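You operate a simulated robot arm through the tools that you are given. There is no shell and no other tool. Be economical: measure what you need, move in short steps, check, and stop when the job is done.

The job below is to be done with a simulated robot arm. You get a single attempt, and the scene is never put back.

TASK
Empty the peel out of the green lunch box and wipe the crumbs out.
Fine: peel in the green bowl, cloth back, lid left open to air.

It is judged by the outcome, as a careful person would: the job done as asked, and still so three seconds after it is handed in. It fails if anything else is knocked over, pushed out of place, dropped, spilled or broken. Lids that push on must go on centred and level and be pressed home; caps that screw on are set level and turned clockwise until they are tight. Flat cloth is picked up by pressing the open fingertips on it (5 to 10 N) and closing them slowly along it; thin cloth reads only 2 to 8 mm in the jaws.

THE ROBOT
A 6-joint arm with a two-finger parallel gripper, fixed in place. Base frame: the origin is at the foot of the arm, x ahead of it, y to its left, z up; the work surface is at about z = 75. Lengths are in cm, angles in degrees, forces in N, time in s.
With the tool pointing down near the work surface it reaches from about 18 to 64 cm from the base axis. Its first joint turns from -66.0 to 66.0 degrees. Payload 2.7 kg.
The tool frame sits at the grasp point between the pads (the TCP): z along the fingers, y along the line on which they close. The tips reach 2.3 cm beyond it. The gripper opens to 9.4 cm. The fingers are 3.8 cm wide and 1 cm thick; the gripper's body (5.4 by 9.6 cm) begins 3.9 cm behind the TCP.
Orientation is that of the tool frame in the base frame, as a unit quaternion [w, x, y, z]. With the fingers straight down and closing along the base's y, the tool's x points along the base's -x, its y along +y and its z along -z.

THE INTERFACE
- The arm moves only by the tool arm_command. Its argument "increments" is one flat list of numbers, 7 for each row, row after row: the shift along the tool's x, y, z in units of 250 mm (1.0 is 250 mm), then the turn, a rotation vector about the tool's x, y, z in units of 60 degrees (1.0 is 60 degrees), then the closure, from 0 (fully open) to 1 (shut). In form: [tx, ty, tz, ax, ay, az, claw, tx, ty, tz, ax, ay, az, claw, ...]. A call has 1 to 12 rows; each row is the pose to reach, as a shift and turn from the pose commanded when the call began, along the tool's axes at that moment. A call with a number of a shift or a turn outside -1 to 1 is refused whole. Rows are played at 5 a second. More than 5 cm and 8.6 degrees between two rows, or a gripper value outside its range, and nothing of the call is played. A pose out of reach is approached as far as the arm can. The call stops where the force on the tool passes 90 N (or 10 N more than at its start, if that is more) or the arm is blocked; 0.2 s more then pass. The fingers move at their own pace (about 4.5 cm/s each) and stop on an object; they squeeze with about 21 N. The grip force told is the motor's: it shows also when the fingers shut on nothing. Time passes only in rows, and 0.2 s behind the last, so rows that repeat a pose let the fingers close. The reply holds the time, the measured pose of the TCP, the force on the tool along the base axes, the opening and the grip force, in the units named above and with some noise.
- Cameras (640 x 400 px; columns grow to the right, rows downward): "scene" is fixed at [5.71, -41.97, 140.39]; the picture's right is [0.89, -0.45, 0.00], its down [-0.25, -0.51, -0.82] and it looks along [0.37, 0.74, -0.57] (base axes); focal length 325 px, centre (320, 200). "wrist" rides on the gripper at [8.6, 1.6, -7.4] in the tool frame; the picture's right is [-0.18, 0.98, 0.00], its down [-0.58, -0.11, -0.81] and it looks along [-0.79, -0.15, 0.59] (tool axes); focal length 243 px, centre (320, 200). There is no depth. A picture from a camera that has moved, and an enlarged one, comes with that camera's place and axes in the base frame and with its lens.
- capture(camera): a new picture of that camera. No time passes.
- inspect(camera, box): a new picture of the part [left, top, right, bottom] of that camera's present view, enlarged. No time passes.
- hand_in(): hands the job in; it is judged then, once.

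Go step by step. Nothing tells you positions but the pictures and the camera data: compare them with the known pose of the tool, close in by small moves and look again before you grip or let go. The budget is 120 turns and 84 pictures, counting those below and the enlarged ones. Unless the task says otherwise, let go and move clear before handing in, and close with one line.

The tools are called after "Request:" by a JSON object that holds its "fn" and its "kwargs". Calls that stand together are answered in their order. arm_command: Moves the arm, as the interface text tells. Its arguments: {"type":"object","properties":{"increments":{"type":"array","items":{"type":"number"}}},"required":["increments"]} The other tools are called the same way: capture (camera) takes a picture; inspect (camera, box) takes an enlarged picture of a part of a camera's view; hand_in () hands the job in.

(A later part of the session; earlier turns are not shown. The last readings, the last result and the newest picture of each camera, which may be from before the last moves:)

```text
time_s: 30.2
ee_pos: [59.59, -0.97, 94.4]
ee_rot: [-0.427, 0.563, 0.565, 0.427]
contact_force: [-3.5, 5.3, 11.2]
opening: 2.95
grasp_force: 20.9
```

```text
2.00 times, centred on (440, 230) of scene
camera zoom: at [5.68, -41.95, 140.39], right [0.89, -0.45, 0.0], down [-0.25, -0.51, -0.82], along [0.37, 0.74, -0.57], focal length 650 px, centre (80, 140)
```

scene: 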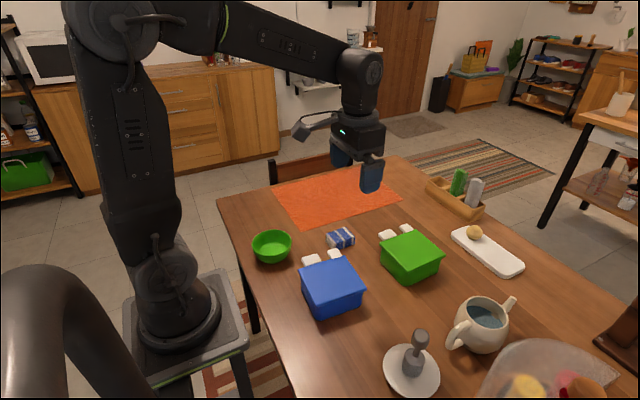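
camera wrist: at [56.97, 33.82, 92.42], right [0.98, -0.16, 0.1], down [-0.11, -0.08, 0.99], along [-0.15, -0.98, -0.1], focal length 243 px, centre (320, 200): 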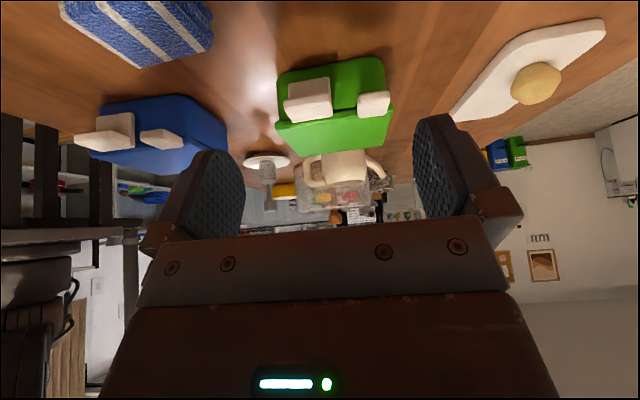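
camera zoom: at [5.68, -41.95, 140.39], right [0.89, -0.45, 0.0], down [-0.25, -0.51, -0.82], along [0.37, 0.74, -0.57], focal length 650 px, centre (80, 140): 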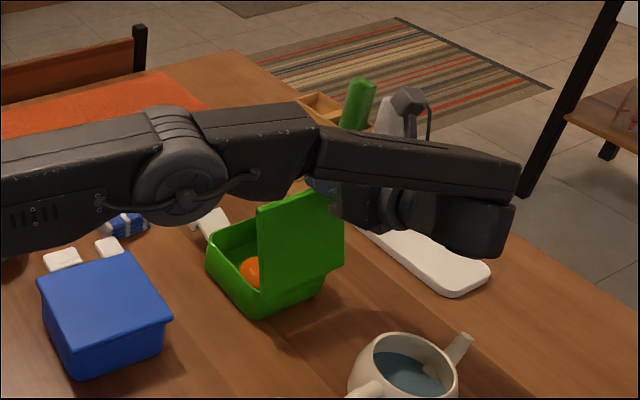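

Request:
{"fn": "arm_command", "kwargs": {"increments": [-0.004, 0, -0.041, 0, 0.067, 0, 0.85, -0.0086, 0, -0.0808, 0, 0.1333, 0, 0.85, -0.021, 0, -0.119, 0, 0.2, 0, 0.85, -0.0365, 0, -0.156, 0, 0.2667, 0, 0.85]}}

Request:
{"fn": "inspect", "kwargs": {"camera": "scene", "box": [340, 130, 540, 330]}}

```text
time_s: 31.2
ee_pos: [59.5, -4.94, 94.64]
ee_rot: [-0.498, 0.5, 0.499, 0.503]
contact_force: [7.3, 0.5, 9.1]
opening: 2.97
grasp_force: 20.9
```

```text
2.00 times, centred on (440, 230) of scene
camera zoom: at [5.71, -41.97, 140.39], right [0.89, -0.45, 0.0], down [-0.25, -0.51, -0.82], along [0.37, 0.74, -0.57], focal length 650 px, centre (80, 140)
```

zoom: 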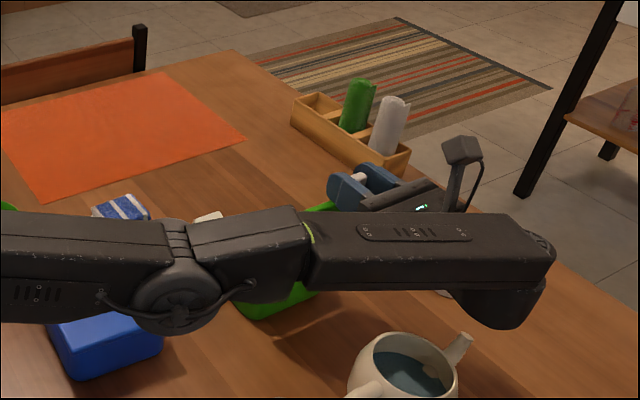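

Request:
{"fn": "arm_command", "kwargs": {"increments": [-0.003, 0, -0.04, 0, 0.067, 0, 0.85, -0.01, 0, -0.08, 0, 0.133, 0, 0.85]}}

Request:
{"fn": "inspect", "kwargs": {"camera": "scene", "box": [340, 130, 540, 330]}}

```text
time_s: 31.8
ee_pos: [58.22, -6.82, 94.22]
ee_rot: [-0.533, 0.464, 0.463, 0.534]
contact_force: [4.2, 0.0, 0.9]
opening: 2.99
grasp_force: 20.8
out of reach, approached as far as the arm can: row 1, 2
```

```text
2.00 times, centred on (440, 230) of scene
camera zoom: at [5.72, -41.97, 140.39], right [0.89, -0.45, 0.0], down [-0.25, -0.51, -0.82], along [0.37, 0.74, -0.57], focal length 650 px, centre (80, 140)
```

zoom: 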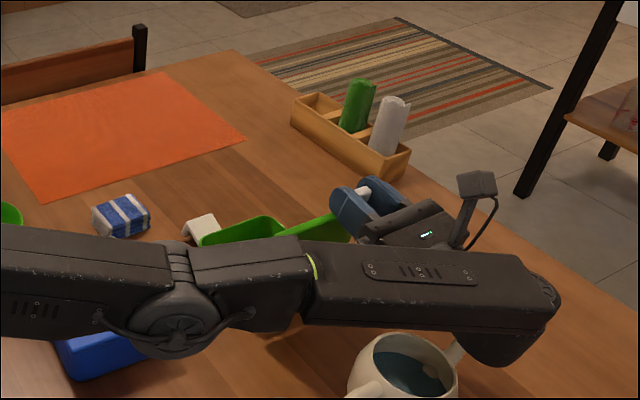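

The lid is at about 98°, past upright, at the reach limit. I'll open the fingers slightly in place and see whether the lid rests by itself.

Request:
{"fn": "arm_command", "kwargs": {"increments": [0, 0, 0, 0, 0, 0, 0.6, 0, 0, 0, 0, 0, 0, 0.52, 0, 0, 0, 0, 0, 0, 0.47]}}

Request:
{"fn": "inspect", "kwargs": {"camera": "scene", "box": [340, 130, 540, 330]}}

Request:
{"fn": "capture", "kwargs": {"camera": "wrist"}}

```text
time_s: 32.6
ee_pos: [58.21, -6.84, 94.31]
ee_rot: [-0.534, 0.464, 0.463, 0.535]
contact_force: [-0.3, 0.3, 0.4]
opening: 4.97
grasp_force: 0.0
```

```text
2.00 times, centred on (440, 230) of scene
camera zoom: at [5.71, -41.97, 140.39], right [0.89, -0.45, 0.0], down [-0.25, -0.51, -0.82], along [0.37, 0.74, -0.57], focal length 650 px, centre (80, 140)
```

zoom: 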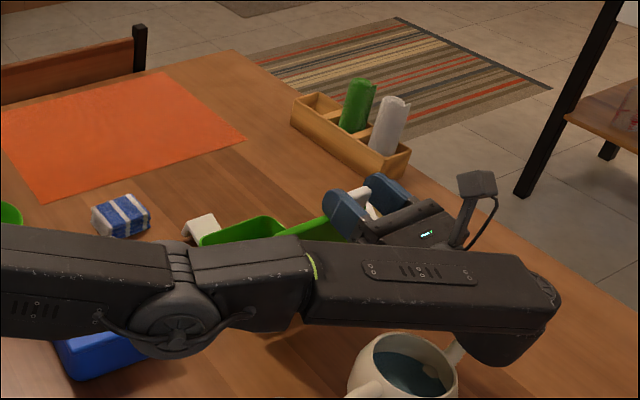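

```text
38 pictures are left
camera wrist: at [59.81, -15.5, 101.86], right [0.98, 0.02, -0.18], down [-0.11, -0.72, -0.69], along [-0.15, 0.7, -0.7], focal length 243 px, centre (320, 200)
```

wrist: 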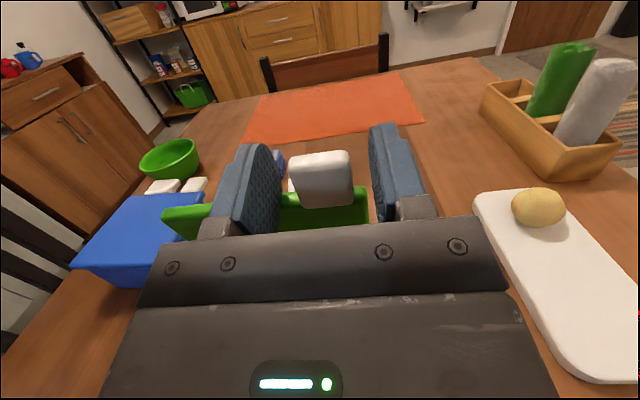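

Fingers are open with the tab loose between them. I'll move straight up out of the tab, then back toward the base.

Request:
{"fn": "arm_command", "kwargs": {"increments": [0.06, 0, 0, 0, 0, 0, 0.47, 0.12, 0, 0, 0, 0, 0, 0.47, 0.18, 0, 0, 0, 0, 0, 0.47, 0.24, 0, 0, 0, 0, 0, 0.47, 0.28, 0, 0, 0, 0, 0, 0.47]}}

Request:
{"fn": "capture", "kwargs": {"camera": "scene"}}

```text
time_s: 33.8
ee_pos: [58.26, -7.74, 101.25]
ee_rot: [0.534, -0.464, -0.463, -0.534]
contact_force: [0.0, -0.2, 0.3]
opening: 4.98
grasp_force: 0.0
```

```text
37 pictures are left
```

scene: 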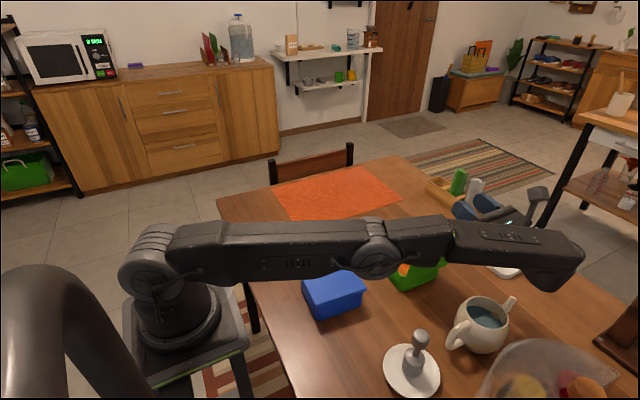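

Request:
{"fn": "arm_command", "kwargs": {"increments": [0.04, -0.02, 0.01, 0, 0, 0, 0.47, 0.08, -0.06, 0.03, 0, -0.125, 0, 0.47, 0.11, -0.1, 0.05, 0, -0.25, 0, 0.3, 0.14, -0.15, 0.07, 0, -0.375, 0, 0.2, 0.16, -0.2, 0.09, 0, -0.5, 0, 0.1, 0.18, -0.24, 0.11, 0, -0.625, 0, 0, 0.2, -0.28, 0.13, 0, -0.75, 0, 0, 0.21, -0.3, 0.14, 0, -0.875, 0, 0, 0.221, -0.32, 0.152, 0, -1.0, 0, 0]}}

Request:
{"fn": "arm_command", "kwargs": {"increments": [0, -0.04, 0, 0, -0.125, 0, 0, 0, -0.08, 0, 0, -0.25, 0, 0, 0, -0.12, 0, 0, -0.375, 0, 0, 0, -0.16, 0, 0, -0.5, 0, 0, 0, -0.2, 0, 0, -0.64, 0, 0]}}

Request:
{"fn": "capture", "kwargs": {"camera": "scene"}}

Request:
{"fn": "capture", "kwargs": {"camera": "wrist"}}

```text
time_s: 35.8
ee_pos: [50.18, -4.92, 107.22]
ee_rot: [-0.23, 0.669, 0.668, 0.231]
contact_force: [0.2, 0.4, 0.8]
opening: 9.4
grasp_force: 0.1
```

```text
time_s: 37.0
ee_pos: [45.28, -4.83, 107.36]
ee_rot: [0.003, 0.708, 0.707, -0.002]
contact_force: [0.2, 0.0, 0.1]
opening: 9.37
grasp_force: 0.2
```

```text
36 pictures are left
```

scene: 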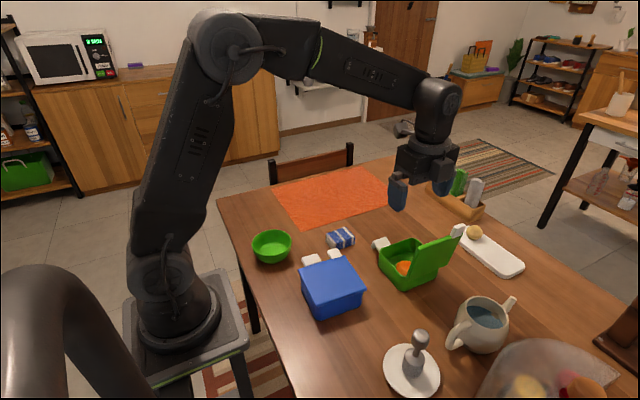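

```text
35 pictures are left
camera wrist: at [46.92, 3.62, 114.66], right [0.98, -0.18, 0.0], down [-0.11, -0.58, 0.81], along [-0.15, -0.8, -0.59], focal length 243 px, centre (320, 200)
```

wrist: 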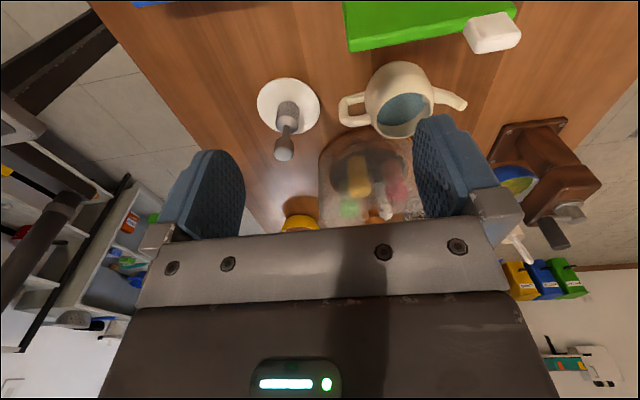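

The lid stands open by itself. Now I'll look at the peel inside.

Request:
{"fn": "inspect", "kwargs": {"camera": "scene", "box": [365, 225, 465, 300]}}

```text
5.33 times, centred on (415, 262) of scene
camera zoom: at [5.71, -41.97, 140.39], right [0.89, -0.45, 0.0], down [-0.25, -0.51, -0.82], along [0.37, 0.74, -0.57], focal length 1732 px, centre (-187, -133)
```

zoom: 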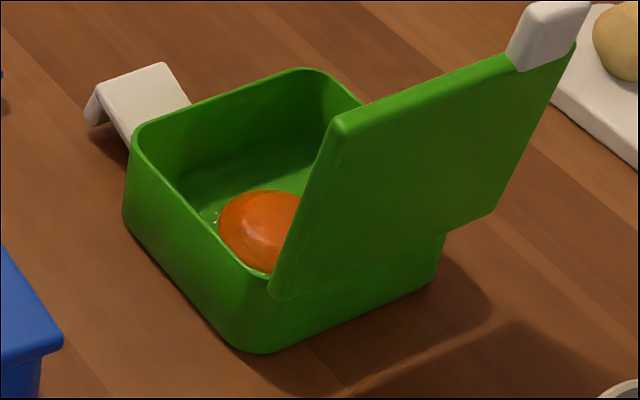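

Peel is a half-dome near (53, 1.5). I'll bring the wrist camera over the +y side to see it from above.

Request:
{"fn": "arm_command", "kwargs": {"increments": [0.1, 0.06, 0.08, 0, 0, 0, 0, 0.21, 0.12, 0.18, 0, 0, 0, 0, 0.31, 0.19, 0.29, 0, 0, 0, 0, 0.41, 0.25, 0.39, 0, 0, 0, 0, 0.513, 0.309, 0.494, 0, 0, 0, 0]}}

Request:
{"fn": "inspect", "kwargs": {"camera": "wrist", "box": [220, 20, 440, 190]}}

```text
time_s: 38.2
ee_pos: [53.18, 8.05, 94.83]
ee_rot: [0.003, 0.707, 0.707, -0.001]
contact_force: [1.1, 0.0, -0.5]
opening: 9.41
grasp_force: 0.0
```

```text
2.35 times, centred on (330, 105) of wrist
camera zoom: at [54.66, 16.56, 102.22], right [0.98, -0.18, 0.0], down [-0.11, -0.58, 0.81], along [-0.15, -0.8, -0.59], focal length 571 px, centre (296, 424)
```

zoom: 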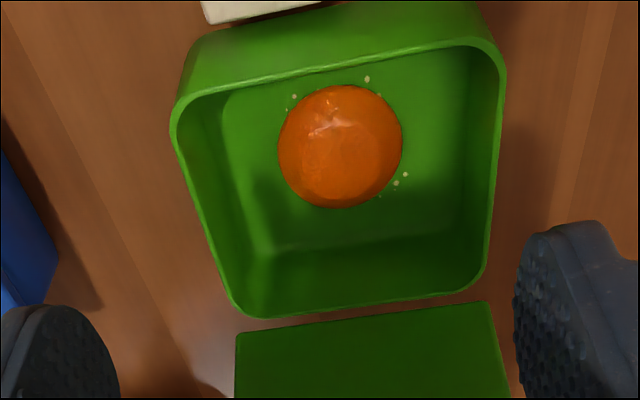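

Peel centre ≈ (54.1, 2.6), diameter ≈ 5.7, inside an inner width of about 48.4–59.9. I'll go above it with the fingers open 7 cm and descend.

Request:
{"fn": "arm_command", "kwargs": {"increments": [-0.07, 0.012, 0.1, 0, 0, 0, 0.255, -0.14, 0.024, 0.2, 0, 0, 0, 0.255, -0.218, 0.037, 0.34, 0, 0, 0, 0.255, -0.218, 0.037, 0.44, 0, 0, 0, 0.255]}}

Request:
{"fn": "inspect", "kwargs": {"camera": "wrist", "box": [200, 20, 480, 230]}}

```text
time_s: 39.2
ee_pos: [53.92, 2.54, 83.75]
ee_rot: [0.002, 0.707, 0.707, -0.001]
contact_force: [0.2, 0.1, -0.4]
opening: 6.99
grasp_force: 0.1
```

```text
1.90 times, centred on (340, 125) of wrist
camera zoom: at [55.55, 11.11, 91.18], right [0.98, -0.18, 0.0], down [-0.11, -0.58, 0.81], along [-0.15, -0.8, -0.59], focal length 462 px, centre (282, 343)
```

zoom: 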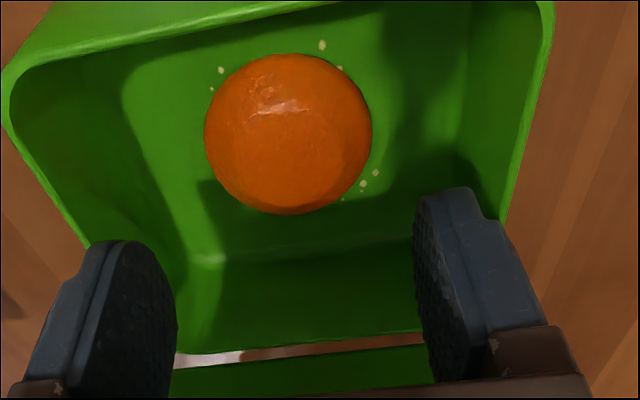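

Request:
{"fn": "arm_command", "kwargs": {"increments": [0.014, 0.011, 0.07, 0, 0, 0, 0.255, 0.014, 0.011, 0.14, 0, 0, 0, 0.255, 0.014, 0.011, 0.2, 0, 0, 0, 0.255]}}

Request:
{"fn": "arm_command", "kwargs": {"increments": [0, 0, 0.012, 0, 0, 0, 0.255]}}

```text
time_s: 40.0
ee_pos: [54.19, 2.73, 78.78]
ee_rot: [0.002, 0.707, 0.707, -0.002]
contact_force: [-0.5, 0.4, -0.1]
opening: 7.01
grasp_force: 0.1
```

```text
time_s: 40.4
ee_pos: [54.26, 2.79, 78.48]
ee_rot: [0.002, 0.707, 0.707, -0.002]
contact_force: [-0.1, -0.4, 0.1]
opening: 7.02
grasp_force: 0.0
```

No contact with the floor or walls. Closing on the peel gently.

Request:
{"fn": "arm_command", "kwargs": {"increments": [0, 0, 0.006, 0, 0, 0, 0.33, 0, 0, 0.006, 0, 0, 0, 0.4, 0, 0, 0.006, 0, 0, 0, 0.47, 0, 0, 0.006, 0, 0, 0, 0.55, 0, 0, 0.006, 0, 0, 0, 0.55]}}

Request:
{"fn": "inspect", "kwargs": {"camera": "wrist", "box": [200, 20, 480, 230]}}

```text
time_s: 41.6
ee_pos: [54.22, 2.71, 78.63]
ee_rot: [0.004, 0.708, 0.707, -0.002]
contact_force: [-12.5, -0.6, 35.0]
opening: 4.92
grasp_force: 21.0
```

```text
1.90 times, centred on (340, 125) of wrist
camera zoom: at [55.88, 11.26, 86.03], right [0.98, -0.18, 0.01], down [-0.11, -0.58, 0.81], along [-0.15, -0.8, -0.59], focal length 462 px, centre (282, 343)
```

zoom: 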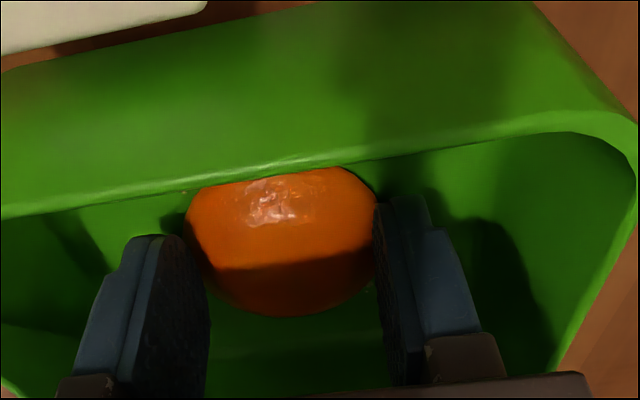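

The peel is held (4.9 cm); the fingers press a little on the floor. I'll lift slowly and check.

Request:
{"fn": "arm_command", "kwargs": {"increments": [0, 0, -0.02, 0, 0, 0, 0.6, 0, 0, -0.06, 0, 0, 0, 0.6, 0, 0, -0.12, 0, 0, 0, 0.6, 0, 0, -0.2, 0, 0, 0, 0.6, 0, 0, -0.3, 0, 0, 0, 0.6]}}

Request:
{"fn": "inspect", "kwargs": {"camera": "wrist", "box": [200, 20, 480, 230]}}

```text
time_s: 42.8
ee_pos: [54.26, 2.78, 85.91]
ee_rot: [0.001, 0.707, 0.707, -0.003]
contact_force: [-0.2, 0.3, 0.0]
opening: 3.77
grasp_force: 0.0
```

```text
1.90 times, centred on (340, 125) of wrist
camera zoom: at [55.86, 11.23, 93.28], right [0.98, -0.18, 0.0], down [-0.11, -0.58, 0.81], along [-0.15, -0.8, -0.59], focal length 462 px, centre (282, 343)
```

zoom: 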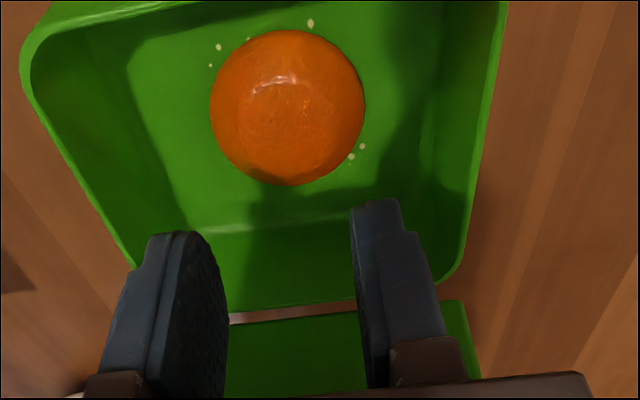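

The fingers slid off the dome, so I must grip it at its base. I'll reopen and descend until I feel the floor.

Request:
{"fn": "arm_command", "kwargs": {"increments": [0, 0.006, 0, 0, 0, 0, 0.255, 0, 0.006, 0, 0, 0, 0, 0.255, 0, 0.006, 0, 0, 0, 0, 0.255, 0, 0.006, 0.1, 0, 0, 0, 0.255, 0, 0.006, 0.2, 0, 0, 0, 0.255, 0, 0.006, 0.3, 0, 0, 0, 0.255]}}

Request:
{"fn": "arm_command", "kwargs": {"increments": [0, 0, 0.01, 0, 0, 0, 0.255]}}

Request:
{"fn": "arm_command", "kwargs": {"increments": [0, 0, 0.008, 0, 0, 0, 0.255]}}

```text
time_s: 44.2
ee_pos: [54.32, 2.6, 78.42]
ee_rot: [0.001, 0.707, 0.707, -0.001]
contact_force: [0.1, 0.0, 0.5]
opening: 7.0
grasp_force: 0.0
```

```text
time_s: 44.6
ee_pos: [54.19, 2.63, 78.3]
ee_rot: [0.003, 0.707, 0.708, -0.001]
contact_force: [0.0, 0.6, -0.2]
opening: 7.02
grasp_force: 0.0
```

```text
time_s: 45.0
ee_pos: [54.33, 2.7, 78.07]
ee_rot: [0.002, 0.708, 0.707, -0.002]
contact_force: [-0.6, 0.1, 0.7]
opening: 7.01
grasp_force: 0.1
```

Request:
{"fn": "arm_command", "kwargs": {"increments": [0, 0, 0.008, 0, 0, 0, 0.255]}}

Request:
{"fn": "arm_command", "kwargs": {"increments": [0, 0, 0.006, 0, 0, 0, 0.255]}}

```text
time_s: 45.4
ee_pos: [54.3, 2.64, 77.92]
ee_rot: [0.002, 0.708, 0.707, -0.002]
contact_force: [-0.1, -0.4, -0.7]
opening: 7.01
grasp_force: 0.0
```

```text
time_s: 45.8
ee_pos: [54.21, 2.6, 77.9]
ee_rot: [0.003, 0.707, 0.707, -0.001]
contact_force: [-1.9, -2.0, 11.5]
opening: 7.11
grasp_force: 1.0
```

Floor felt at tip z≈75.6. I'll ease up slightly and close on the base.

Request:
{"fn": "arm_command", "kwargs": {"increments": [0, 0, -0.007, 0, 0, 0, 0.3, 0, 0, -0.007, 0, 0, 0, 0.36, 0, 0, -0.007, 0, 0, 0, 0.42, 0, 0, -0.007, 0, 0, 0, 0.48, 0, 0, -0.007, 0, 0, 0, 0.48]}}

```text
time_s: 47.0
ee_pos: [54.28, 2.79, 77.91]
ee_rot: [0.002, 0.707, 0.707, -0.002]
contact_force: [0.1, 0.4, -1.1]
opening: 5.83
grasp_force: 21.1
```

Good: gripped at full width 5.8 cm without wedging. Lifting.

Request:
{"fn": "arm_command", "kwargs": {"increments": [0, 0, -0.02, 0, 0, 0, 0.5, 0, 0, -0.06, 0, 0, 0, 0.5, 0, 0, -0.14, 0, 0, 0, 0.5, 0, 0, -0.26, 0, 0, 0, 0.5, 0, 0, -0.4, 0, 0, 0, 0.5, 0, 0, -0.5, 0, 0, 0, 0.5]}}

Request:
{"fn": "capture", "kwargs": {"camera": "wrist"}}

```text
time_s: 48.4
ee_pos: [54.41, 2.95, 90.39]
ee_rot: [0.002, 0.707, 0.707, -0.003]
contact_force: [-0.8, 0.0, 0.1]
opening: 5.84
grasp_force: 21.4
```

```text
29 pictures are left
camera wrist: at [56.01, 11.54, 97.78], right [0.98, -0.18, 0.0], down [-0.11, -0.58, 0.81], along [-0.15, -0.8, -0.59], focal length 243 px, centre (320, 200)
```

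wrist: 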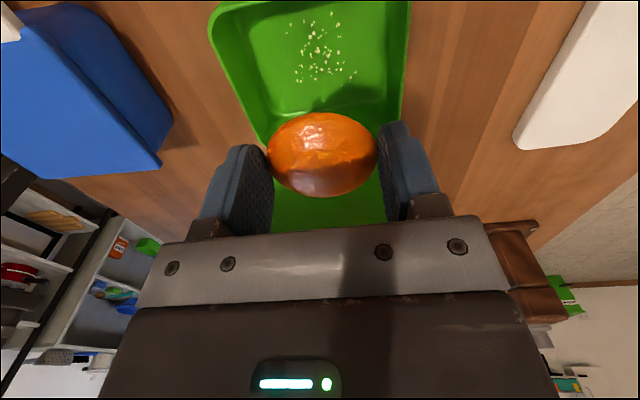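

The peel is firmly held and crumbs lie scattered on the box floor. Carrying the peel to the bowl at about (24, 24.3).

Request:
{"fn": "arm_command", "kwargs": {"increments": [0.02, -0.04, -0.12, 0, 0, 0, 0.5, 0.1, -0.15, -0.22, 0, 0, 0, 0.5, 0.2, -0.29, -0.264, 0, 0, 0, 0.5, 0.31, -0.44, -0.264, 0, 0, 0, 0.5, 0.41, -0.59, -0.264, 0, 0, 0, 0.5, 0.52, -0.736, -0.264, 0, 0, 0, 0.5]}}

Request:
{"fn": "arm_command", "kwargs": {"increments": [0.085, -0.12, 0.02, 0, 0, 0, 0.5, 0.17, -0.24, 0.04, 0, 0, 0, 0.5, 0.255, -0.36, 0.08, 0, 0, 0, 0.5, 0.34, -0.48, 0.12, 0, 0, 0, 0.5]}}

Request:
{"fn": "capture", "kwargs": {"camera": "wrist"}}

```text
time_s: 49.8
ee_pos: [36.01, 15.68, 96.83]
ee_rot: [0.003, 0.708, 0.706, -0.002]
contact_force: [-0.1, 1.2, -0.2]
opening: 5.85
grasp_force: 21.1
```

```text
time_s: 50.8
ee_pos: [23.93, 24.21, 93.52]
ee_rot: [0.002, 0.707, 0.707, -0.002]
contact_force: [-0.5, 0.7, 0.2]
opening: 5.85
grasp_force: 21.0
```

```text
28 pictures are left
camera wrist: at [25.6, 32.8, 100.88], right [0.98, -0.18, 0.0], down [-0.11, -0.58, 0.81], along [-0.15, -0.8, -0.59], focal length 243 px, centre (320, 200)
```

wrist: 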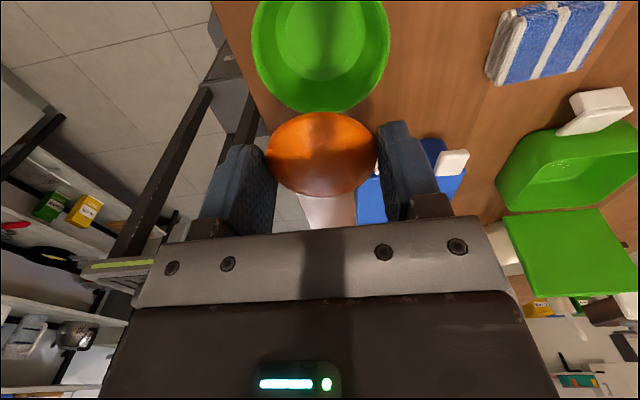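

Bowl centre ≈ (24.0, 23.8), aligned. Lowering the peel into it and releasing with a small opening.

Request:
{"fn": "arm_command", "kwargs": {"increments": [-0.016, 0.002, 0.14, 0, 0, 0, 0.5, -0.016, 0.002, 0.28, 0, 0, 0, 0.5, -0.016, 0.002, 0.4, 0, 0, 0, 0.5, -0.016, 0.002, 0.49, 0, 0, 0, 0.5]}}

Request:
{"fn": "arm_command", "kwargs": {"increments": [0, 0, 0, 0, 0, 0, 0.36, 0, 0, 0, 0, 0, 0, 0.31, 0, 0, 0, 0, 0, 0, 0.31, 0, 0, -0.1, 0, 0, 0, 0.31, 0, 0, -0.25, 0, 0, 0, 0.31, 0, 0, -0.4, 0, 0, 0, 0.31]}}

Request:
{"fn": "capture", "kwargs": {"camera": "wrist"}}

```text
time_s: 51.8
ee_pos: [24.06, 24.01, 81.69]
ee_rot: [0.002, 0.706, 0.708, 0.002]
contact_force: [-7.0, 3.5, 34.9]
opening: 5.85
grasp_force: 21.2
```

```text
time_s: 53.2
ee_pos: [23.85, 23.68, 91.43]
ee_rot: [0.002, 0.707, 0.707, -0.003]
contact_force: [-1.4, -0.2, -0.7]
opening: 5.87
grasp_force: 0.1
```

```text
27 pictures are left
camera wrist: at [25.44, 32.26, 98.81], right [0.98, -0.18, 0.0], down [-0.11, -0.58, 0.81], along [-0.15, -0.8, -0.59], focal length 243 px, centre (320, 200)
```

wrist: 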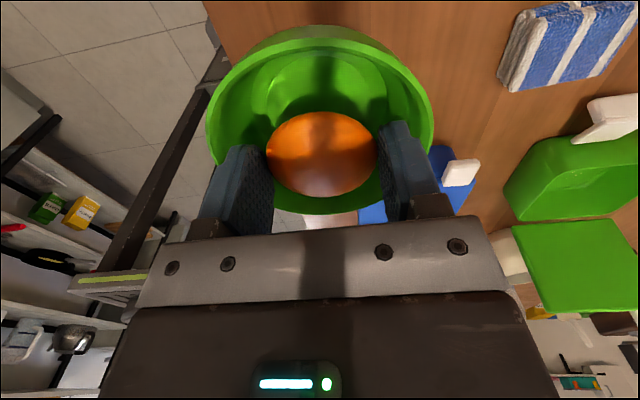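

Opening the fingers wedged them against the bowl wall and the bowl came up with them. I'll lower it straight back onto the table, re-grip the peel to free the bowl, then release from higher.

Request:
{"fn": "arm_command", "kwargs": {"increments": [0, 0, 0.1, 0, 0, 0, 0.31, 0, 0, 0.2, 0, 0, 0, 0.31, 0, 0, 0.28, 0, 0, 0, 0.31, 0, 0, 0.34, 0, 0, 0, 0.31, 0, 0, 0.37, 0, 0, 0, 0.31]}}

Request:
{"fn": "arm_command", "kwargs": {"increments": [0, 0, 0.008, 0, 0, 0, 0.31]}}

```text
time_s: 54.4
ee_pos: [23.93, 23.97, 82.23]
ee_rot: [0.003, 0.707, 0.707, -0.002]
contact_force: [-0.2, -0.6, -0.9]
opening: 5.88
grasp_force: 0.0
```

```text
time_s: 54.8
ee_pos: [23.89, 23.89, 82.13]
ee_rot: [0.002, 0.707, 0.707, -0.002]
contact_force: [0.3, -0.5, -1.2]
opening: 5.86
grasp_force: 0.2
```

Request:
{"fn": "arm_command", "kwargs": {"increments": [0, 0, 0.008, 0, 0, 0, 0.31, 0, 0, 0.012, 0, 0, 0, 0.31]}}

Request:
{"fn": "capture", "kwargs": {"camera": "scene"}}

```text
time_s: 55.4
ee_pos: [23.96, 23.84, 81.8]
ee_rot: [0.002, 0.707, 0.707, -0.003]
contact_force: [-2.7, -0.3, 3.3]
opening: 5.9
grasp_force: 0.0
```

```text
26 pictures are left
```

scene: 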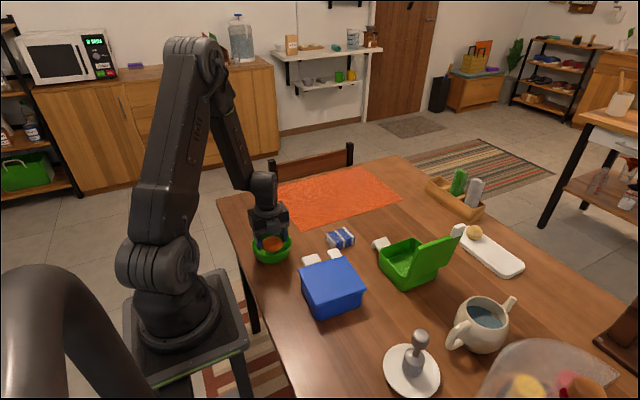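

The bowl is back on the table in its place. Now pinch the peel to come off the walls, rise 1.2 cm, and release near the rim.

Request:
{"fn": "arm_command", "kwargs": {"increments": [0, 0, 0, 0, 0, 0, 0.45, 0, 0, 0, 0, 0, 0, 0.5, 0, 0, 0, 0, 0, 0, 0.5, 0, 0, -0.015, 0, 0, 0, 0.5, 0, 0, -0.035, 0, 0, 0, 0.5, 0, 0, -0.052, 0, 0, 0, 0.5]}}

Request:
{"fn": "inspect", "kwargs": {"camera": "scene", "box": [230, 190, 320, 280]}}

```text
time_s: 56.8
ee_pos: [23.89, 23.77, 83.13]
ee_rot: [0.002, 0.707, 0.707, -0.002]
contact_force: [0.0, -0.6, -1.4]
opening: 5.85
grasp_force: 20.8
```

```text
4.44 times, centred on (275, 235) of scene
camera zoom: at [5.71, -41.97, 140.39], right [0.89, -0.45, 0.0], down [-0.25, -0.51, -0.82], along [0.37, 0.74, -0.57], focal length 1443 px, centre (520, 44)
```

zoom: 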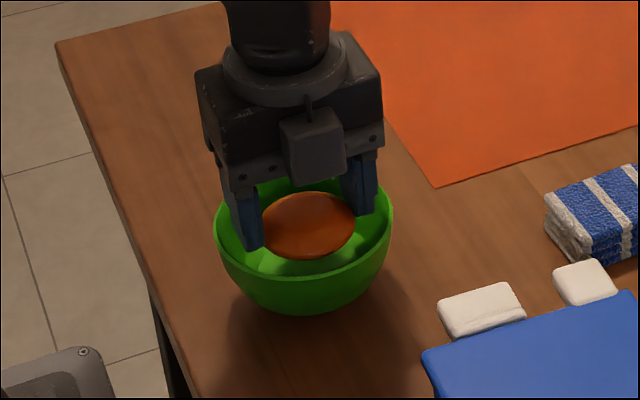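

The bowl is still hanging about 1 cm. I'll set it down again, relax the fingers to neutral (neither squeezing nor spreading), and withdraw slowly.

Request:
{"fn": "arm_command", "kwargs": {"increments": [0, 0, 0.025, 0, 0, 0, 0.5, 0, 0, 0.05, 0, 0, 0, 0.5]}}

Request:
{"fn": "arm_command", "kwargs": {"increments": [0, 0, 0.004, 0, 0, 0, 0.375, 0, 0, 0.004, 0, 0, 0, 0.375, 0, 0, 0.004, 0, 0, 0, 0.375]}}

Request:
{"fn": "arm_command", "kwargs": {"increments": [0, 0, -0.01, 0, 0, 0, 0.375, 0, 0, -0.02, 0, 0, 0, 0.375, 0, 0, -0.03, 0, 0, 0, 0.375, 0, 0, -0.04, 0, 0, 0, 0.375]}}

Request:
{"fn": "inspect", "kwargs": {"camera": "scene", "box": [230, 190, 320, 280]}}

```text
time_s: 57.4
ee_pos: [24.1, 23.82, 81.89]
ee_rot: [0.001, 0.707, 0.707, -0.002]
contact_force: [-1.7, -0.8, -0.8]
opening: 5.84
grasp_force: 21.2
```

```text
time_s: 58.2
ee_pos: [24.01, 23.81, 81.85]
ee_rot: [0.002, 0.707, 0.707, -0.002]
contact_force: [-4.4, 0.7, 10.1]
opening: 5.88
grasp_force: 0.0
```

```text
time_s: 59.2
ee_pos: [24.03, 23.94, 82.67]
ee_rot: [0.002, 0.707, 0.707, -0.002]
contact_force: [0.3, -1.3, -1.2]
opening: 5.89
grasp_force: 0.7
```

```text
4.44 times, centred on (275, 235) of scene
camera zoom: at [5.71, -41.97, 140.39], right [0.89, -0.45, 0.0], down [-0.25, -0.51, -0.82], along [0.37, 0.74, -0.57], focal length 1443 px, centre (520, 44)
```

zoom: 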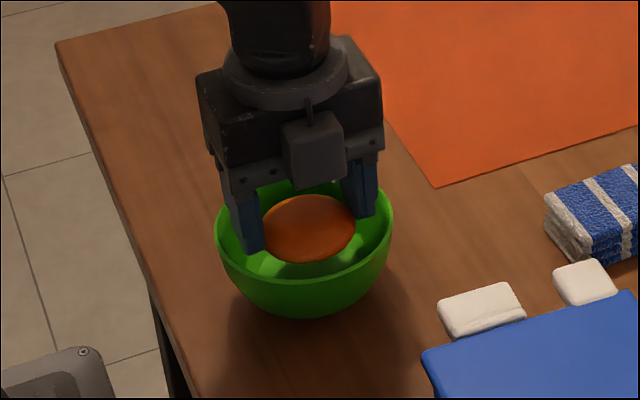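

Still wedged at the four finger corners. I'll set it down, squeeze the peel, then tilt the fingers so only one pair of corners stays in the bowl and shift those toward the wide middle, which should free it.

Request:
{"fn": "arm_command", "kwargs": {"increments": [0, 0, 0, 0, 0, 0, 0.55, 0, 0, 0.02, 0, 0, 0, 0.55, 0, 0, 0.04, 0, 0, 0, 0.55, 0, 0, 0.044, 0, 0, 0, 0.55]}}

Request:
{"fn": "arm_command", "kwargs": {"increments": [0, 0, -0.002, 0, 0.083, 0, 0.55, 0.012, 0, -0.006, 0, 0.1667, 0, 0.55, 0.034, 0, -0.012, 0, 0.25, 0, 0.55, 0.048, 0, -0.024, 0, 0.25, 0, 0.55, 0.048, 0, -0.04, 0, 0.25, 0, 0.55]}}

Request:
{"fn": "inspect", "kwargs": {"camera": "scene", "box": [230, 190, 320, 280]}}

```text
time_s: 60.2
ee_pos: [23.88, 23.75, 81.57]
ee_rot: [0.001, 0.707, 0.707, -0.001]
contact_force: [-3.4, -3.6, 26.3]
opening: 5.85
grasp_force: 21.1
```

```text
time_s: 61.4
ee_pos: [24.04, 25.12, 82.66]
ee_rot: [-0.09, 0.702, 0.701, 0.092]
contact_force: [0.2, 0.5, 0.1]
opening: 5.86
grasp_force: 21.2
```

```text
4.44 times, centred on (275, 235) of scene
camera zoom: at [5.71, -41.97, 140.39], right [0.89, -0.45, 0.0], down [-0.25, -0.51, -0.82], along [0.37, 0.74, -0.57], focal length 1443 px, centre (520, 44)
```

zoom: 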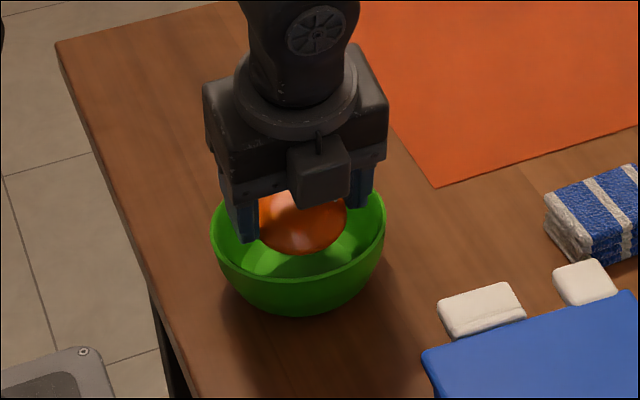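

Force dropped to ~0, so the bowl seems free. Rising further and checking.

Request:
{"fn": "arm_command", "kwargs": {"increments": [0.006, 0, -0.023, 0, 0, 0, 0.55, 0.0124, 0, -0.0464, 0, 0, 0, 0.55, 0.018, 0, -0.07, 0, 0, 0, 0.55]}}

Request:
{"fn": "inspect", "kwargs": {"camera": "scene", "box": [230, 190, 320, 280]}}

```text
time_s: 62.2
ee_pos: [23.91, 25.02, 84.34]
ee_rot: [-0.09, 0.701, 0.701, 0.09]
contact_force: [0.2, 0.2, 0.0]
opening: 5.86
grasp_force: 21.0
```

```text
4.44 times, centred on (275, 235) of scene
camera zoom: at [5.71, -41.97, 140.39], right [0.89, -0.45, 0.0], down [-0.25, -0.51, -0.82], along [0.37, 0.74, -0.57], focal length 1443 px, centre (520, 44)
```

zoom: 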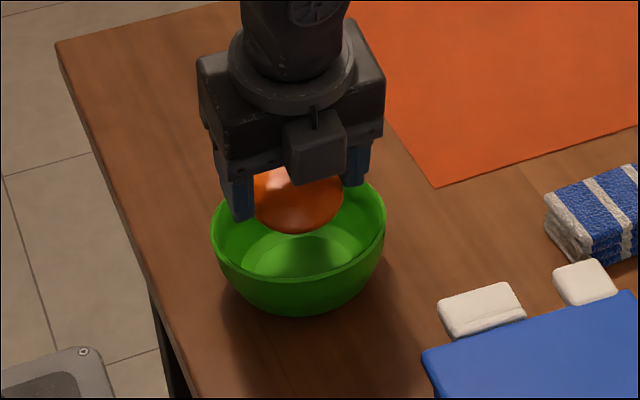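

The bowl is free and standing (now centred near (24, 24.8)). I'll level the tool, lower so the tips are just at the rim, and release with a small opening.

Request:
{"fn": "arm_command", "kwargs": {"increments": [-0.004, 0.002, -0.001, 0, -0.125, 0, 0.55, -0.0077, 0.004, -0.002, 0, -0.25, 0, 0.55]}}

Request:
{"fn": "arm_command", "kwargs": {"increments": [0, 0, 0.026, 0, 0, 0, 0.55, 0, 0, 0.052, 0, 0, 0, 0.55, 0, 0, 0.052, 0, 0, 0, 0.36, 0, 0, 0.052, 0, 0, 0, 0.33, 0, 0, 0.052, 0, 0, 0, 0.32, 0, 0, 0.052, 0, 0, 0, 0.32]}}

Request:
{"fn": "inspect", "kwargs": {"camera": "scene", "box": [230, 190, 320, 280]}}

```text
time_s: 62.8
ee_pos: [24.0, 24.88, 84.53]
ee_rot: [0.002, 0.707, 0.707, -0.002]
contact_force: [0.4, 0.6, -1.0]
opening: 5.88
grasp_force: 21.1
```

```text
time_s: 64.2
ee_pos: [24.14, 24.74, 83.26]
ee_rot: [0.003, 0.707, 0.708, -0.002]
contact_force: [0.6, 0.1, -0.6]
opening: 6.38
grasp_force: 0.2
```

```text
4.44 times, centred on (275, 235) of scene
camera zoom: at [5.71, -41.97, 140.39], right [0.89, -0.45, 0.0], down [-0.25, -0.51, -0.82], along [0.37, 0.74, -0.57], focal length 1443 px, centre (520, 44)
```

zoom: 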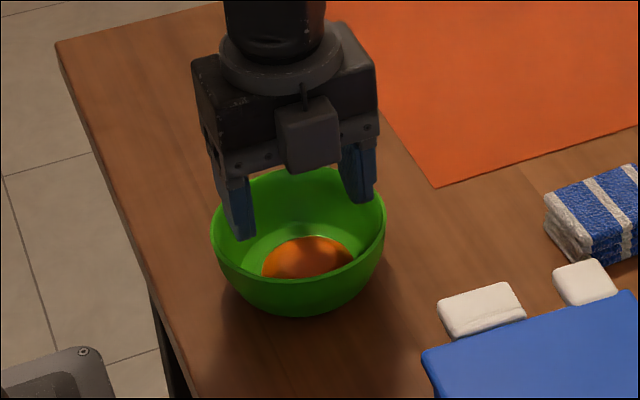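

The peel is in the bowl. Now I'll rise and head to the folded cloth (about x 40–47, y 17.5–22.3), turning the gripper to close along y.

Request:
{"fn": "arm_command", "kwargs": {"increments": [0, 0, -0.1, 0, 0, 0, 0.32, 0, 0, -0.25, 0, 0, 0, 0.32, -0.02, 0.09, -0.35, 0, 0, -0.125, 0.2, -0.05, 0.2, -0.35, 0, 0, -0.25, 0.1, -0.08, 0.31, -0.35, 0, 0, -0.375, 0, -0.11, 0.42, -0.35, 0, 0, -0.5, 0, -0.13, 0.53, -0.35, 0, 0, -0.625, 0, -0.15, 0.64, -0.35, 0, 0, -0.75, 0, -0.17, 0.71, -0.35, 0, 0, -0.875, 0, -0.188, 0.772, -0.35, 0, 0, -1.0, 0]}}

Request:
{"fn": "arm_command", "kwargs": {"increments": [0, 0, 0, 0, 0, -0.125, 0, 0, 0, 0, 0, 0, -0.25, 0, 0, 0, 0, 0, 0, -0.375, 0, 0, 0, 0, 0, 0, -0.5, 0]}}

Request:
{"fn": "capture", "kwargs": {"camera": "wrist"}}

```text
time_s: 66.4
ee_pos: [43.35, 20.29, 91.86]
ee_rot: [0.002, 0.257, 0.966, -0.002]
contact_force: [-0.5, -0.3, -1.3]
opening: 9.39
grasp_force: 0.0
```

```text
time_s: 67.4
ee_pos: [43.36, 20.24, 91.92]
ee_rot: [0.0, -0.001, 1.0, -0.003]
contact_force: [-0.7, 0.0, -0.1]
opening: 9.39
grasp_force: 0.2
```

```text
20 pictures are left
camera wrist: at [34.7, 21.72, 99.35], right [0.18, 0.98, 0.0], down [0.58, -0.1, 0.81], along [0.79, -0.15, -0.59], focal length 243 px, centre (320, 200)
```

wrist: 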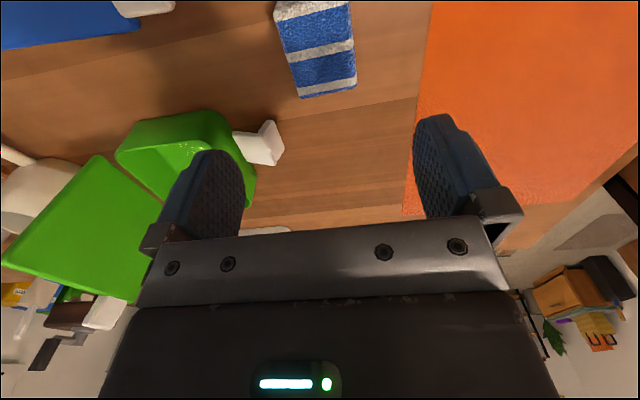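

The cloth is aligned with the axes: x 40.3–46.6, y 17.4–22.7, about 2.2 cm thick. I'll descend astride it and close.

Request:
{"fn": "arm_command", "kwargs": {"increments": [-0.006, -0.008, 0.16, 0, 0, 0, 0.1, -0.006, -0.008, 0.32, 0, 0, 0, 0.15, -0.006, -0.008, 0.44, 0, 0, 0, 0.15, -0.006, -0.008, 0.536, 0, 0, 0, 0.15, -0.006, -0.008, 0.536, 0, 0, 0, 0.25, -0.006, -0.008, 0.536, 0, 0, 0, 0.35, -0.006, -0.008, 0.536, 0, 0, 0, 0.45, -0.006, -0.008, 0.536, 0, 0, 0, 0.55, -0.006, -0.008, 0.536, 0, 0, 0, 0.55]}}

Request:
{"fn": "inspect", "kwargs": {"camera": "scene", "box": [290, 180, 390, 270]}}

```text
time_s: 69.4
ee_pos: [43.53, 19.98, 78.5]
ee_rot: [0.0, 0.0, 1.0, -0.003]
contact_force: [-0.1, -0.7, 0.3]
opening: 5.39
grasp_force: 20.7
```

```text
4.44 times, centred on (340, 225) of scene
camera zoom: at [5.71, -41.97, 140.39], right [0.89, -0.45, 0.0], down [-0.25, -0.51, -0.82], along [0.37, 0.74, -0.57], focal length 1443 px, centre (231, 89)
```

zoom: 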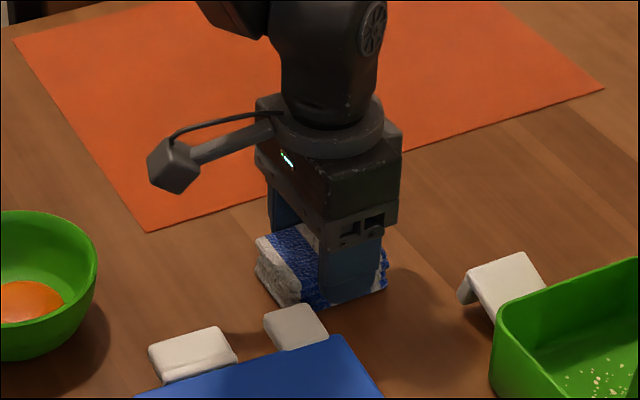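

The cloth pad is held (5.4 cm); home is TCP (43.5, 20.0, 78.5). Lifting and checking.

Request:
{"fn": "arm_command", "kwargs": {"increments": [0, 0, -0.04, 0, 0, 0, 0.55, 0, 0, -0.16, 0, 0, 0, 0.55, 0, 0, -0.32, 0, 0, 0, 0.55, 0, 0, -0.5, 0, 0, 0, 0.55]}}

Request:
{"fn": "inspect", "kwargs": {"camera": "scene", "box": [300, 120, 470, 290]}}

```text
time_s: 70.4
ee_pos: [43.46, 20.03, 91.13]
ee_rot: [0.0, 0.0, 1.0, -0.003]
contact_force: [-0.2, 0.7, -0.7]
opening: 5.43
grasp_force: 20.8
```

```text
2.35 times, centred on (385, 205) of scene
camera zoom: at [5.71, -41.97, 140.39], right [0.89, -0.45, 0.0], down [-0.25, -0.51, -0.82], along [0.37, 0.74, -0.57], focal length 764 px, centre (167, 188)
```

zoom: 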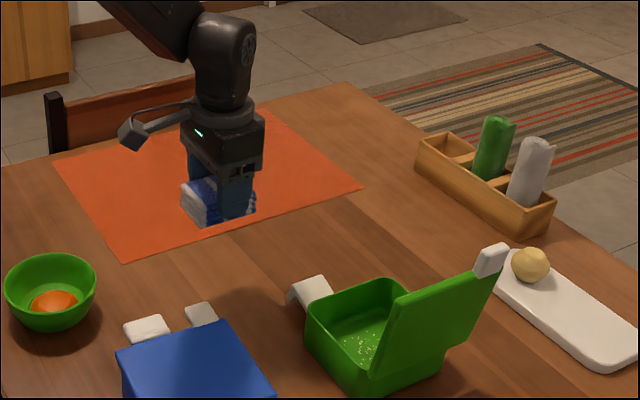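

The pad holds its shape. Moving above the box and turning 90° so the gripper's narrow side faces the open lid.

Request:
{"fn": "arm_command", "kwargs": {"increments": [-0.05, -0.08, -0.02, 0, 0, 0.125, 0.55, -0.1, -0.17, -0.04, 0, 0, 0.25, 0.55, -0.16, -0.26, -0.04, 0, 0, 0.375, 0.55, -0.21, -0.35, -0.04, 0, 0, 0.5, 0.55, -0.27, -0.44, -0.04, 0, 0, 0.625, 0.55, -0.32, -0.53, -0.04, 0, 0, 0.75, 0.55, -0.38, -0.62, -0.04, 0, 0, 0.875, 0.55, -0.428, -0.7, -0.04, 0, 0, 1.0, 0.55]}}

Request:
{"fn": "arm_command", "kwargs": {"increments": [0, 0, 0, 0, 0, 0.125, 0.55, 0, 0, 0, 0, 0, 0.25, 0.55, 0, 0, 0, 0, 0, 0.375, 0.55, 0, 0, 0, 0, 0, 0.5, 0.55]}}

Request:
{"fn": "capture", "kwargs": {"camera": "wrist"}}

```text
time_s: 72.2
ee_pos: [54.28, 2.49, 92.25]
ee_rot: [0.001, 0.5, 0.866, -0.002]
contact_force: [0.0, 0.3, -0.1]
opening: 5.43
grasp_force: 20.9
```

```text
time_s: 73.2
ee_pos: [54.26, 2.57, 92.13]
ee_rot: [0.002, 0.708, 0.706, -0.001]
contact_force: [-0.6, 0.2, 0.1]
opening: 5.42
grasp_force: 21.1
```

```text
17 pictures are left
camera wrist: at [55.87, 11.04, 99.51], right [0.98, -0.19, 0.0], down [-0.11, -0.58, 0.81], along [-0.15, -0.8, -0.59], focal length 243 px, centre (320, 200)
```

wrist: 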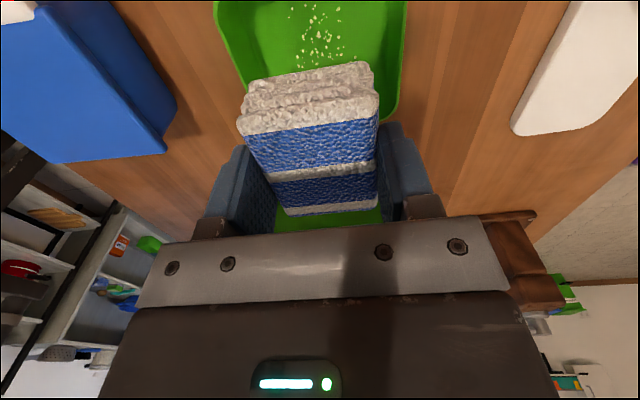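

Lowering the cloth into the box until it touches the floor.

Request:
{"fn": "arm_command", "kwargs": {"increments": [-0.015, 0, 0.15, 0, 0, 0, 0.55, -0.015, 0, 0.3, 0, 0, 0, 0.55, -0.015, 0, 0.42, 0, 0, 0, 0.55, -0.015, 0, 0.49, 0, 0, 0, 0.55]}}

Request:
{"fn": "arm_command", "kwargs": {"increments": [0, 0, 0.016, 0, 0, 0, 0.55, 0, 0, 0.028, 0, 0, 0, 0.55]}}

Request:
{"fn": "arm_command", "kwargs": {"increments": [0, 0, 0.008, 0, 0, 0, 0.55]}}

```text
time_s: 74.2
ee_pos: [54.21, 1.85, 79.77]
ee_rot: [0.002, 0.707, 0.707, 0.0]
contact_force: [0.7, 0.6, -1.3]
opening: 5.42
grasp_force: 21.1
```

```text
time_s: 74.8
ee_pos: [54.16, 2.09, 79.08]
ee_rot: [0.002, 0.707, 0.707, -0.001]
contact_force: [0.6, 0.4, -0.3]
opening: 5.42
grasp_force: 21.5
```

```text
time_s: 75.2
ee_pos: [54.19, 1.96, 78.94]
ee_rot: [0.002, 0.707, 0.707, -0.002]
contact_force: [-2.7, -0.2, 5.2]
opening: 5.41
grasp_force: 20.7
```

Contact at ~5 N. Now wiping strokes in a loop over the floor.

Request:
{"fn": "arm_command", "kwargs": {"increments": [0, 0.016, 0.003, 0, 0, 0, 0.55, 0, 0.032, 0.003, 0, 0, 0, 0.55, 0.016, 0.032, 0.003, 0, 0, 0, 0.55, 0.034, 0.016, 0.003, 0, 0, 0, 0.55, 0.034, 0, 0.003, 0, 0, 0, 0.55, 0.034, -0.03, 0.003, 0, 0, 0, 0.55, 0.016, -0.032, 0.003, 0, 0, 0, 0.55, 0, -0.032, 0.003, 0, 0, 0, 0.55, -0.024, -0.03, 0.003, 0, 0, 0, 0.55, -0.024, 0, 0.003, 0, 0, 0, 0.55, -0.024, 0.03, 0.003, 0, 0, 0, 0.55, 0, 0, 0.003, 0, 0, 0, 0.55]}}

Request:
{"fn": "arm_command", "kwargs": {"increments": [0, 0.03, 0.001, 0, 0, 0, 0.55, 0.03, 0.03, 0.001, 0, 0, 0, 0.55, 0.03, 0, 0.001, 0, 0, 0, 0.55, 0.03, -0.03, 0.001, 0, 0, 0, 0.55, 0, -0.03, 0.001, 0, 0, 0, 0.55, 0, 0, 0, 0, 0, 0, 0.55, 0, 0, -0.1, 0, 0, 0, 0.55, 0, 0, -0.25, 0, 0, 0, 0.55, 0.1, 0, -0.4, 0, 0, 0, 0.55, 0.2, 0, -0.52, 0, 0, 0, 0.55]}}

Request:
{"fn": "capture", "kwargs": {"camera": "wrist"}}

Request:
{"fn": "inspect", "kwargs": {"camera": "scene", "box": [365, 225, 465, 300]}}

```text
time_s: 77.8
ee_pos: [54.21, 2.0, 78.91]
ee_rot: [0.005, 0.708, 0.706, 0.0]
contact_force: [6.6, -5.9, 12.9]
opening: 5.43
grasp_force: 20.8
```

```text
time_s: 80.0
ee_pos: [54.13, 6.96, 91.7]
ee_rot: [0.001, 0.707, 0.707, -0.002]
contact_force: [0.3, 0.0, -0.5]
opening: 5.41
grasp_force: 21.5
```

```text
16 pictures are left
camera wrist: at [55.79, 15.55, 99.23], right [0.98, -0.18, 0.0], down [-0.11, -0.58, 0.81], along [-0.15, -0.8, -0.59], focal length 243 px, centre (320, 200)
```

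wrist: 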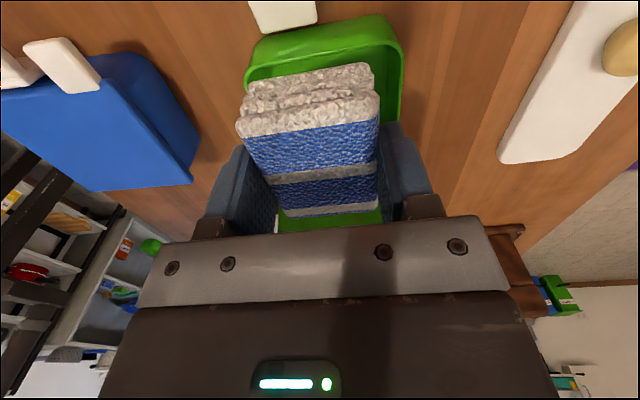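

```text
5.33 times, centred on (415, 262) of scene
camera zoom: at [5.71, -41.97, 140.39], right [0.89, -0.45, 0.0], down [-0.25, -0.51, -0.82], along [0.37, 0.74, -0.57], focal length 1732 px, centre (-187, -133)
```

zoom: 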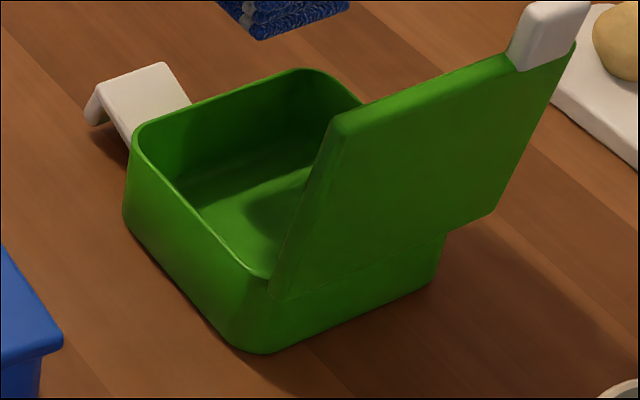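

The visible floor is clean. I'll shift aside to check the part hidden by the lid.

Request:
{"fn": "arm_command", "kwargs": {"increments": [0.05, -0.1, 0, 0, 0, 0, 0.55, 0.1, -0.2, 0, 0, 0, 0, 0.55, 0.12, -0.32, 0, 0, 0, 0, 0.55]}}

Request:
{"fn": "capture", "kwargs": {"camera": "wrist"}}

```text
time_s: 80.8
ee_pos: [46.2, 10.25, 91.91]
ee_rot: [0.001, 0.707, 0.707, -0.002]
contact_force: [-0.6, 0.4, -0.8]
opening: 5.43
grasp_force: 21.1
```

```text
14 pictures are left
camera wrist: at [47.86, 18.76, 99.29], right [0.98, -0.18, 0.0], down [-0.11, -0.58, 0.81], along [-0.15, -0.8, -0.59], focal length 243 px, centre (320, 200)
```

wrist: 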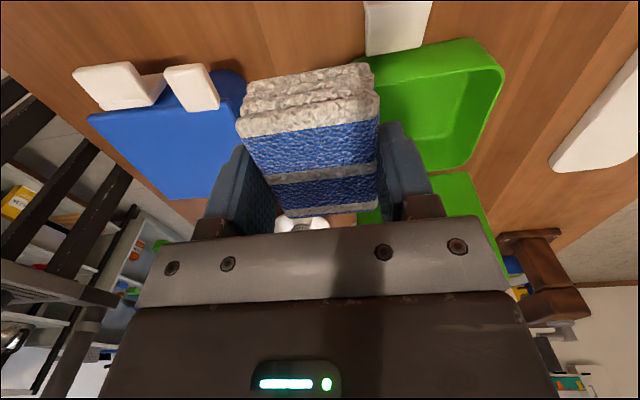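

Request:
{"fn": "arm_command", "kwargs": {"increments": [0.13, -0.03, 0, 0, 0, 0, 0.55, 0.26, -0.07, 0, 0, 0, 0, 0.55, 0.39, -0.107, 0, 0, 0, 0, 0.55]}}

Request:
{"fn": "inspect", "kwargs": {"camera": "wrist", "box": [340, 80, 500, 220]}}

```text
time_s: 81.6
ee_pos: [43.65, 20.05, 91.92]
ee_rot: [0.003, 0.707, 0.707, -0.001]
contact_force: [-0.2, -0.3, 0.3]
opening: 5.41
grasp_force: 21.0
```

```text
2.86 times, centred on (420, 150) of wrist
camera zoom: at [45.26, 28.68, 99.21], right [0.98, -0.18, 0.0], down [-0.11, -0.58, 0.81], along [-0.15, -0.8, -0.59], focal length 693 px, centre (34, 343)
```

zoom: 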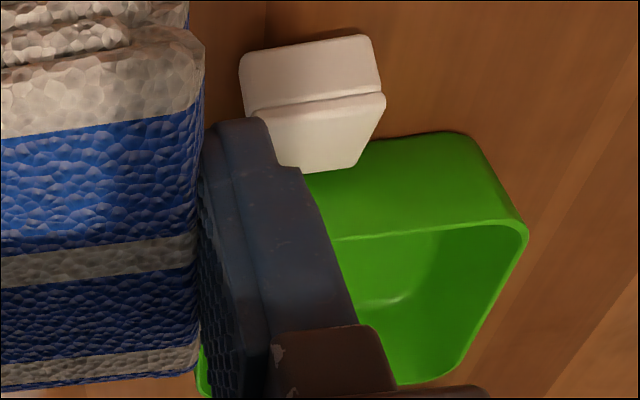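

Request:
{"fn": "arm_command", "kwargs": {"increments": [0, 0, 0, 0, 0, -0.125, 0.55, 0, 0, 0, 0, 0, -0.25, 0.55, 0, 0, 0, 0, 0, -0.375, 0.55, 0, 0, 0, 0, 0, -0.5, 0.55, 0, 0, 0, 0, 0, -0.625, 0.55, 0, 0, 0, 0, 0, -0.75, 0.55, 0, 0, 0, 0, 0, -0.875, 0.55, 0, 0, 0, 0, 0, -1.0, 0.55]}}

Request:
{"fn": "arm_command", "kwargs": {"increments": [0, 0, 0, 0, 0, -0.125, 0.55, 0, 0, 0, 0, 0, -0.25, 0.55, 0, 0, 0, 0, 0, -0.375, 0.55, 0, 0, 0, 0, 0, -0.5, 0.55]}}

Request:
{"fn": "inspect", "kwargs": {"camera": "wrist", "box": [100, 90, 300, 230]}}

```text
time_s: 83.4
ee_pos: [43.6, 19.88, 91.8]
ee_rot: [0.001, 0.257, 0.966, -0.003]
contact_force: [-0.4, -0.1, -0.2]
opening: 5.42
grasp_force: 21.3
```

```text
time_s: 84.4
ee_pos: [43.46, 19.96, 91.75]
ee_rot: [-0.001, -0.002, 1.0, -0.003]
contact_force: [0.6, 0.1, -0.8]
opening: 5.43
grasp_force: 21.3
```

```text
2.86 times, centred on (200, 160) of wrist
camera zoom: at [34.89, 21.39, 99.24], right [0.18, 0.98, 0.0], down [0.58, -0.1, 0.81], along [0.79, -0.15, -0.59], focal length 693 px, centre (663, 314)
```

zoom: 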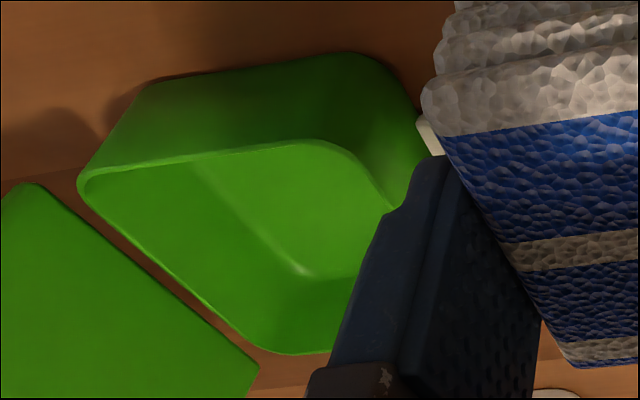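

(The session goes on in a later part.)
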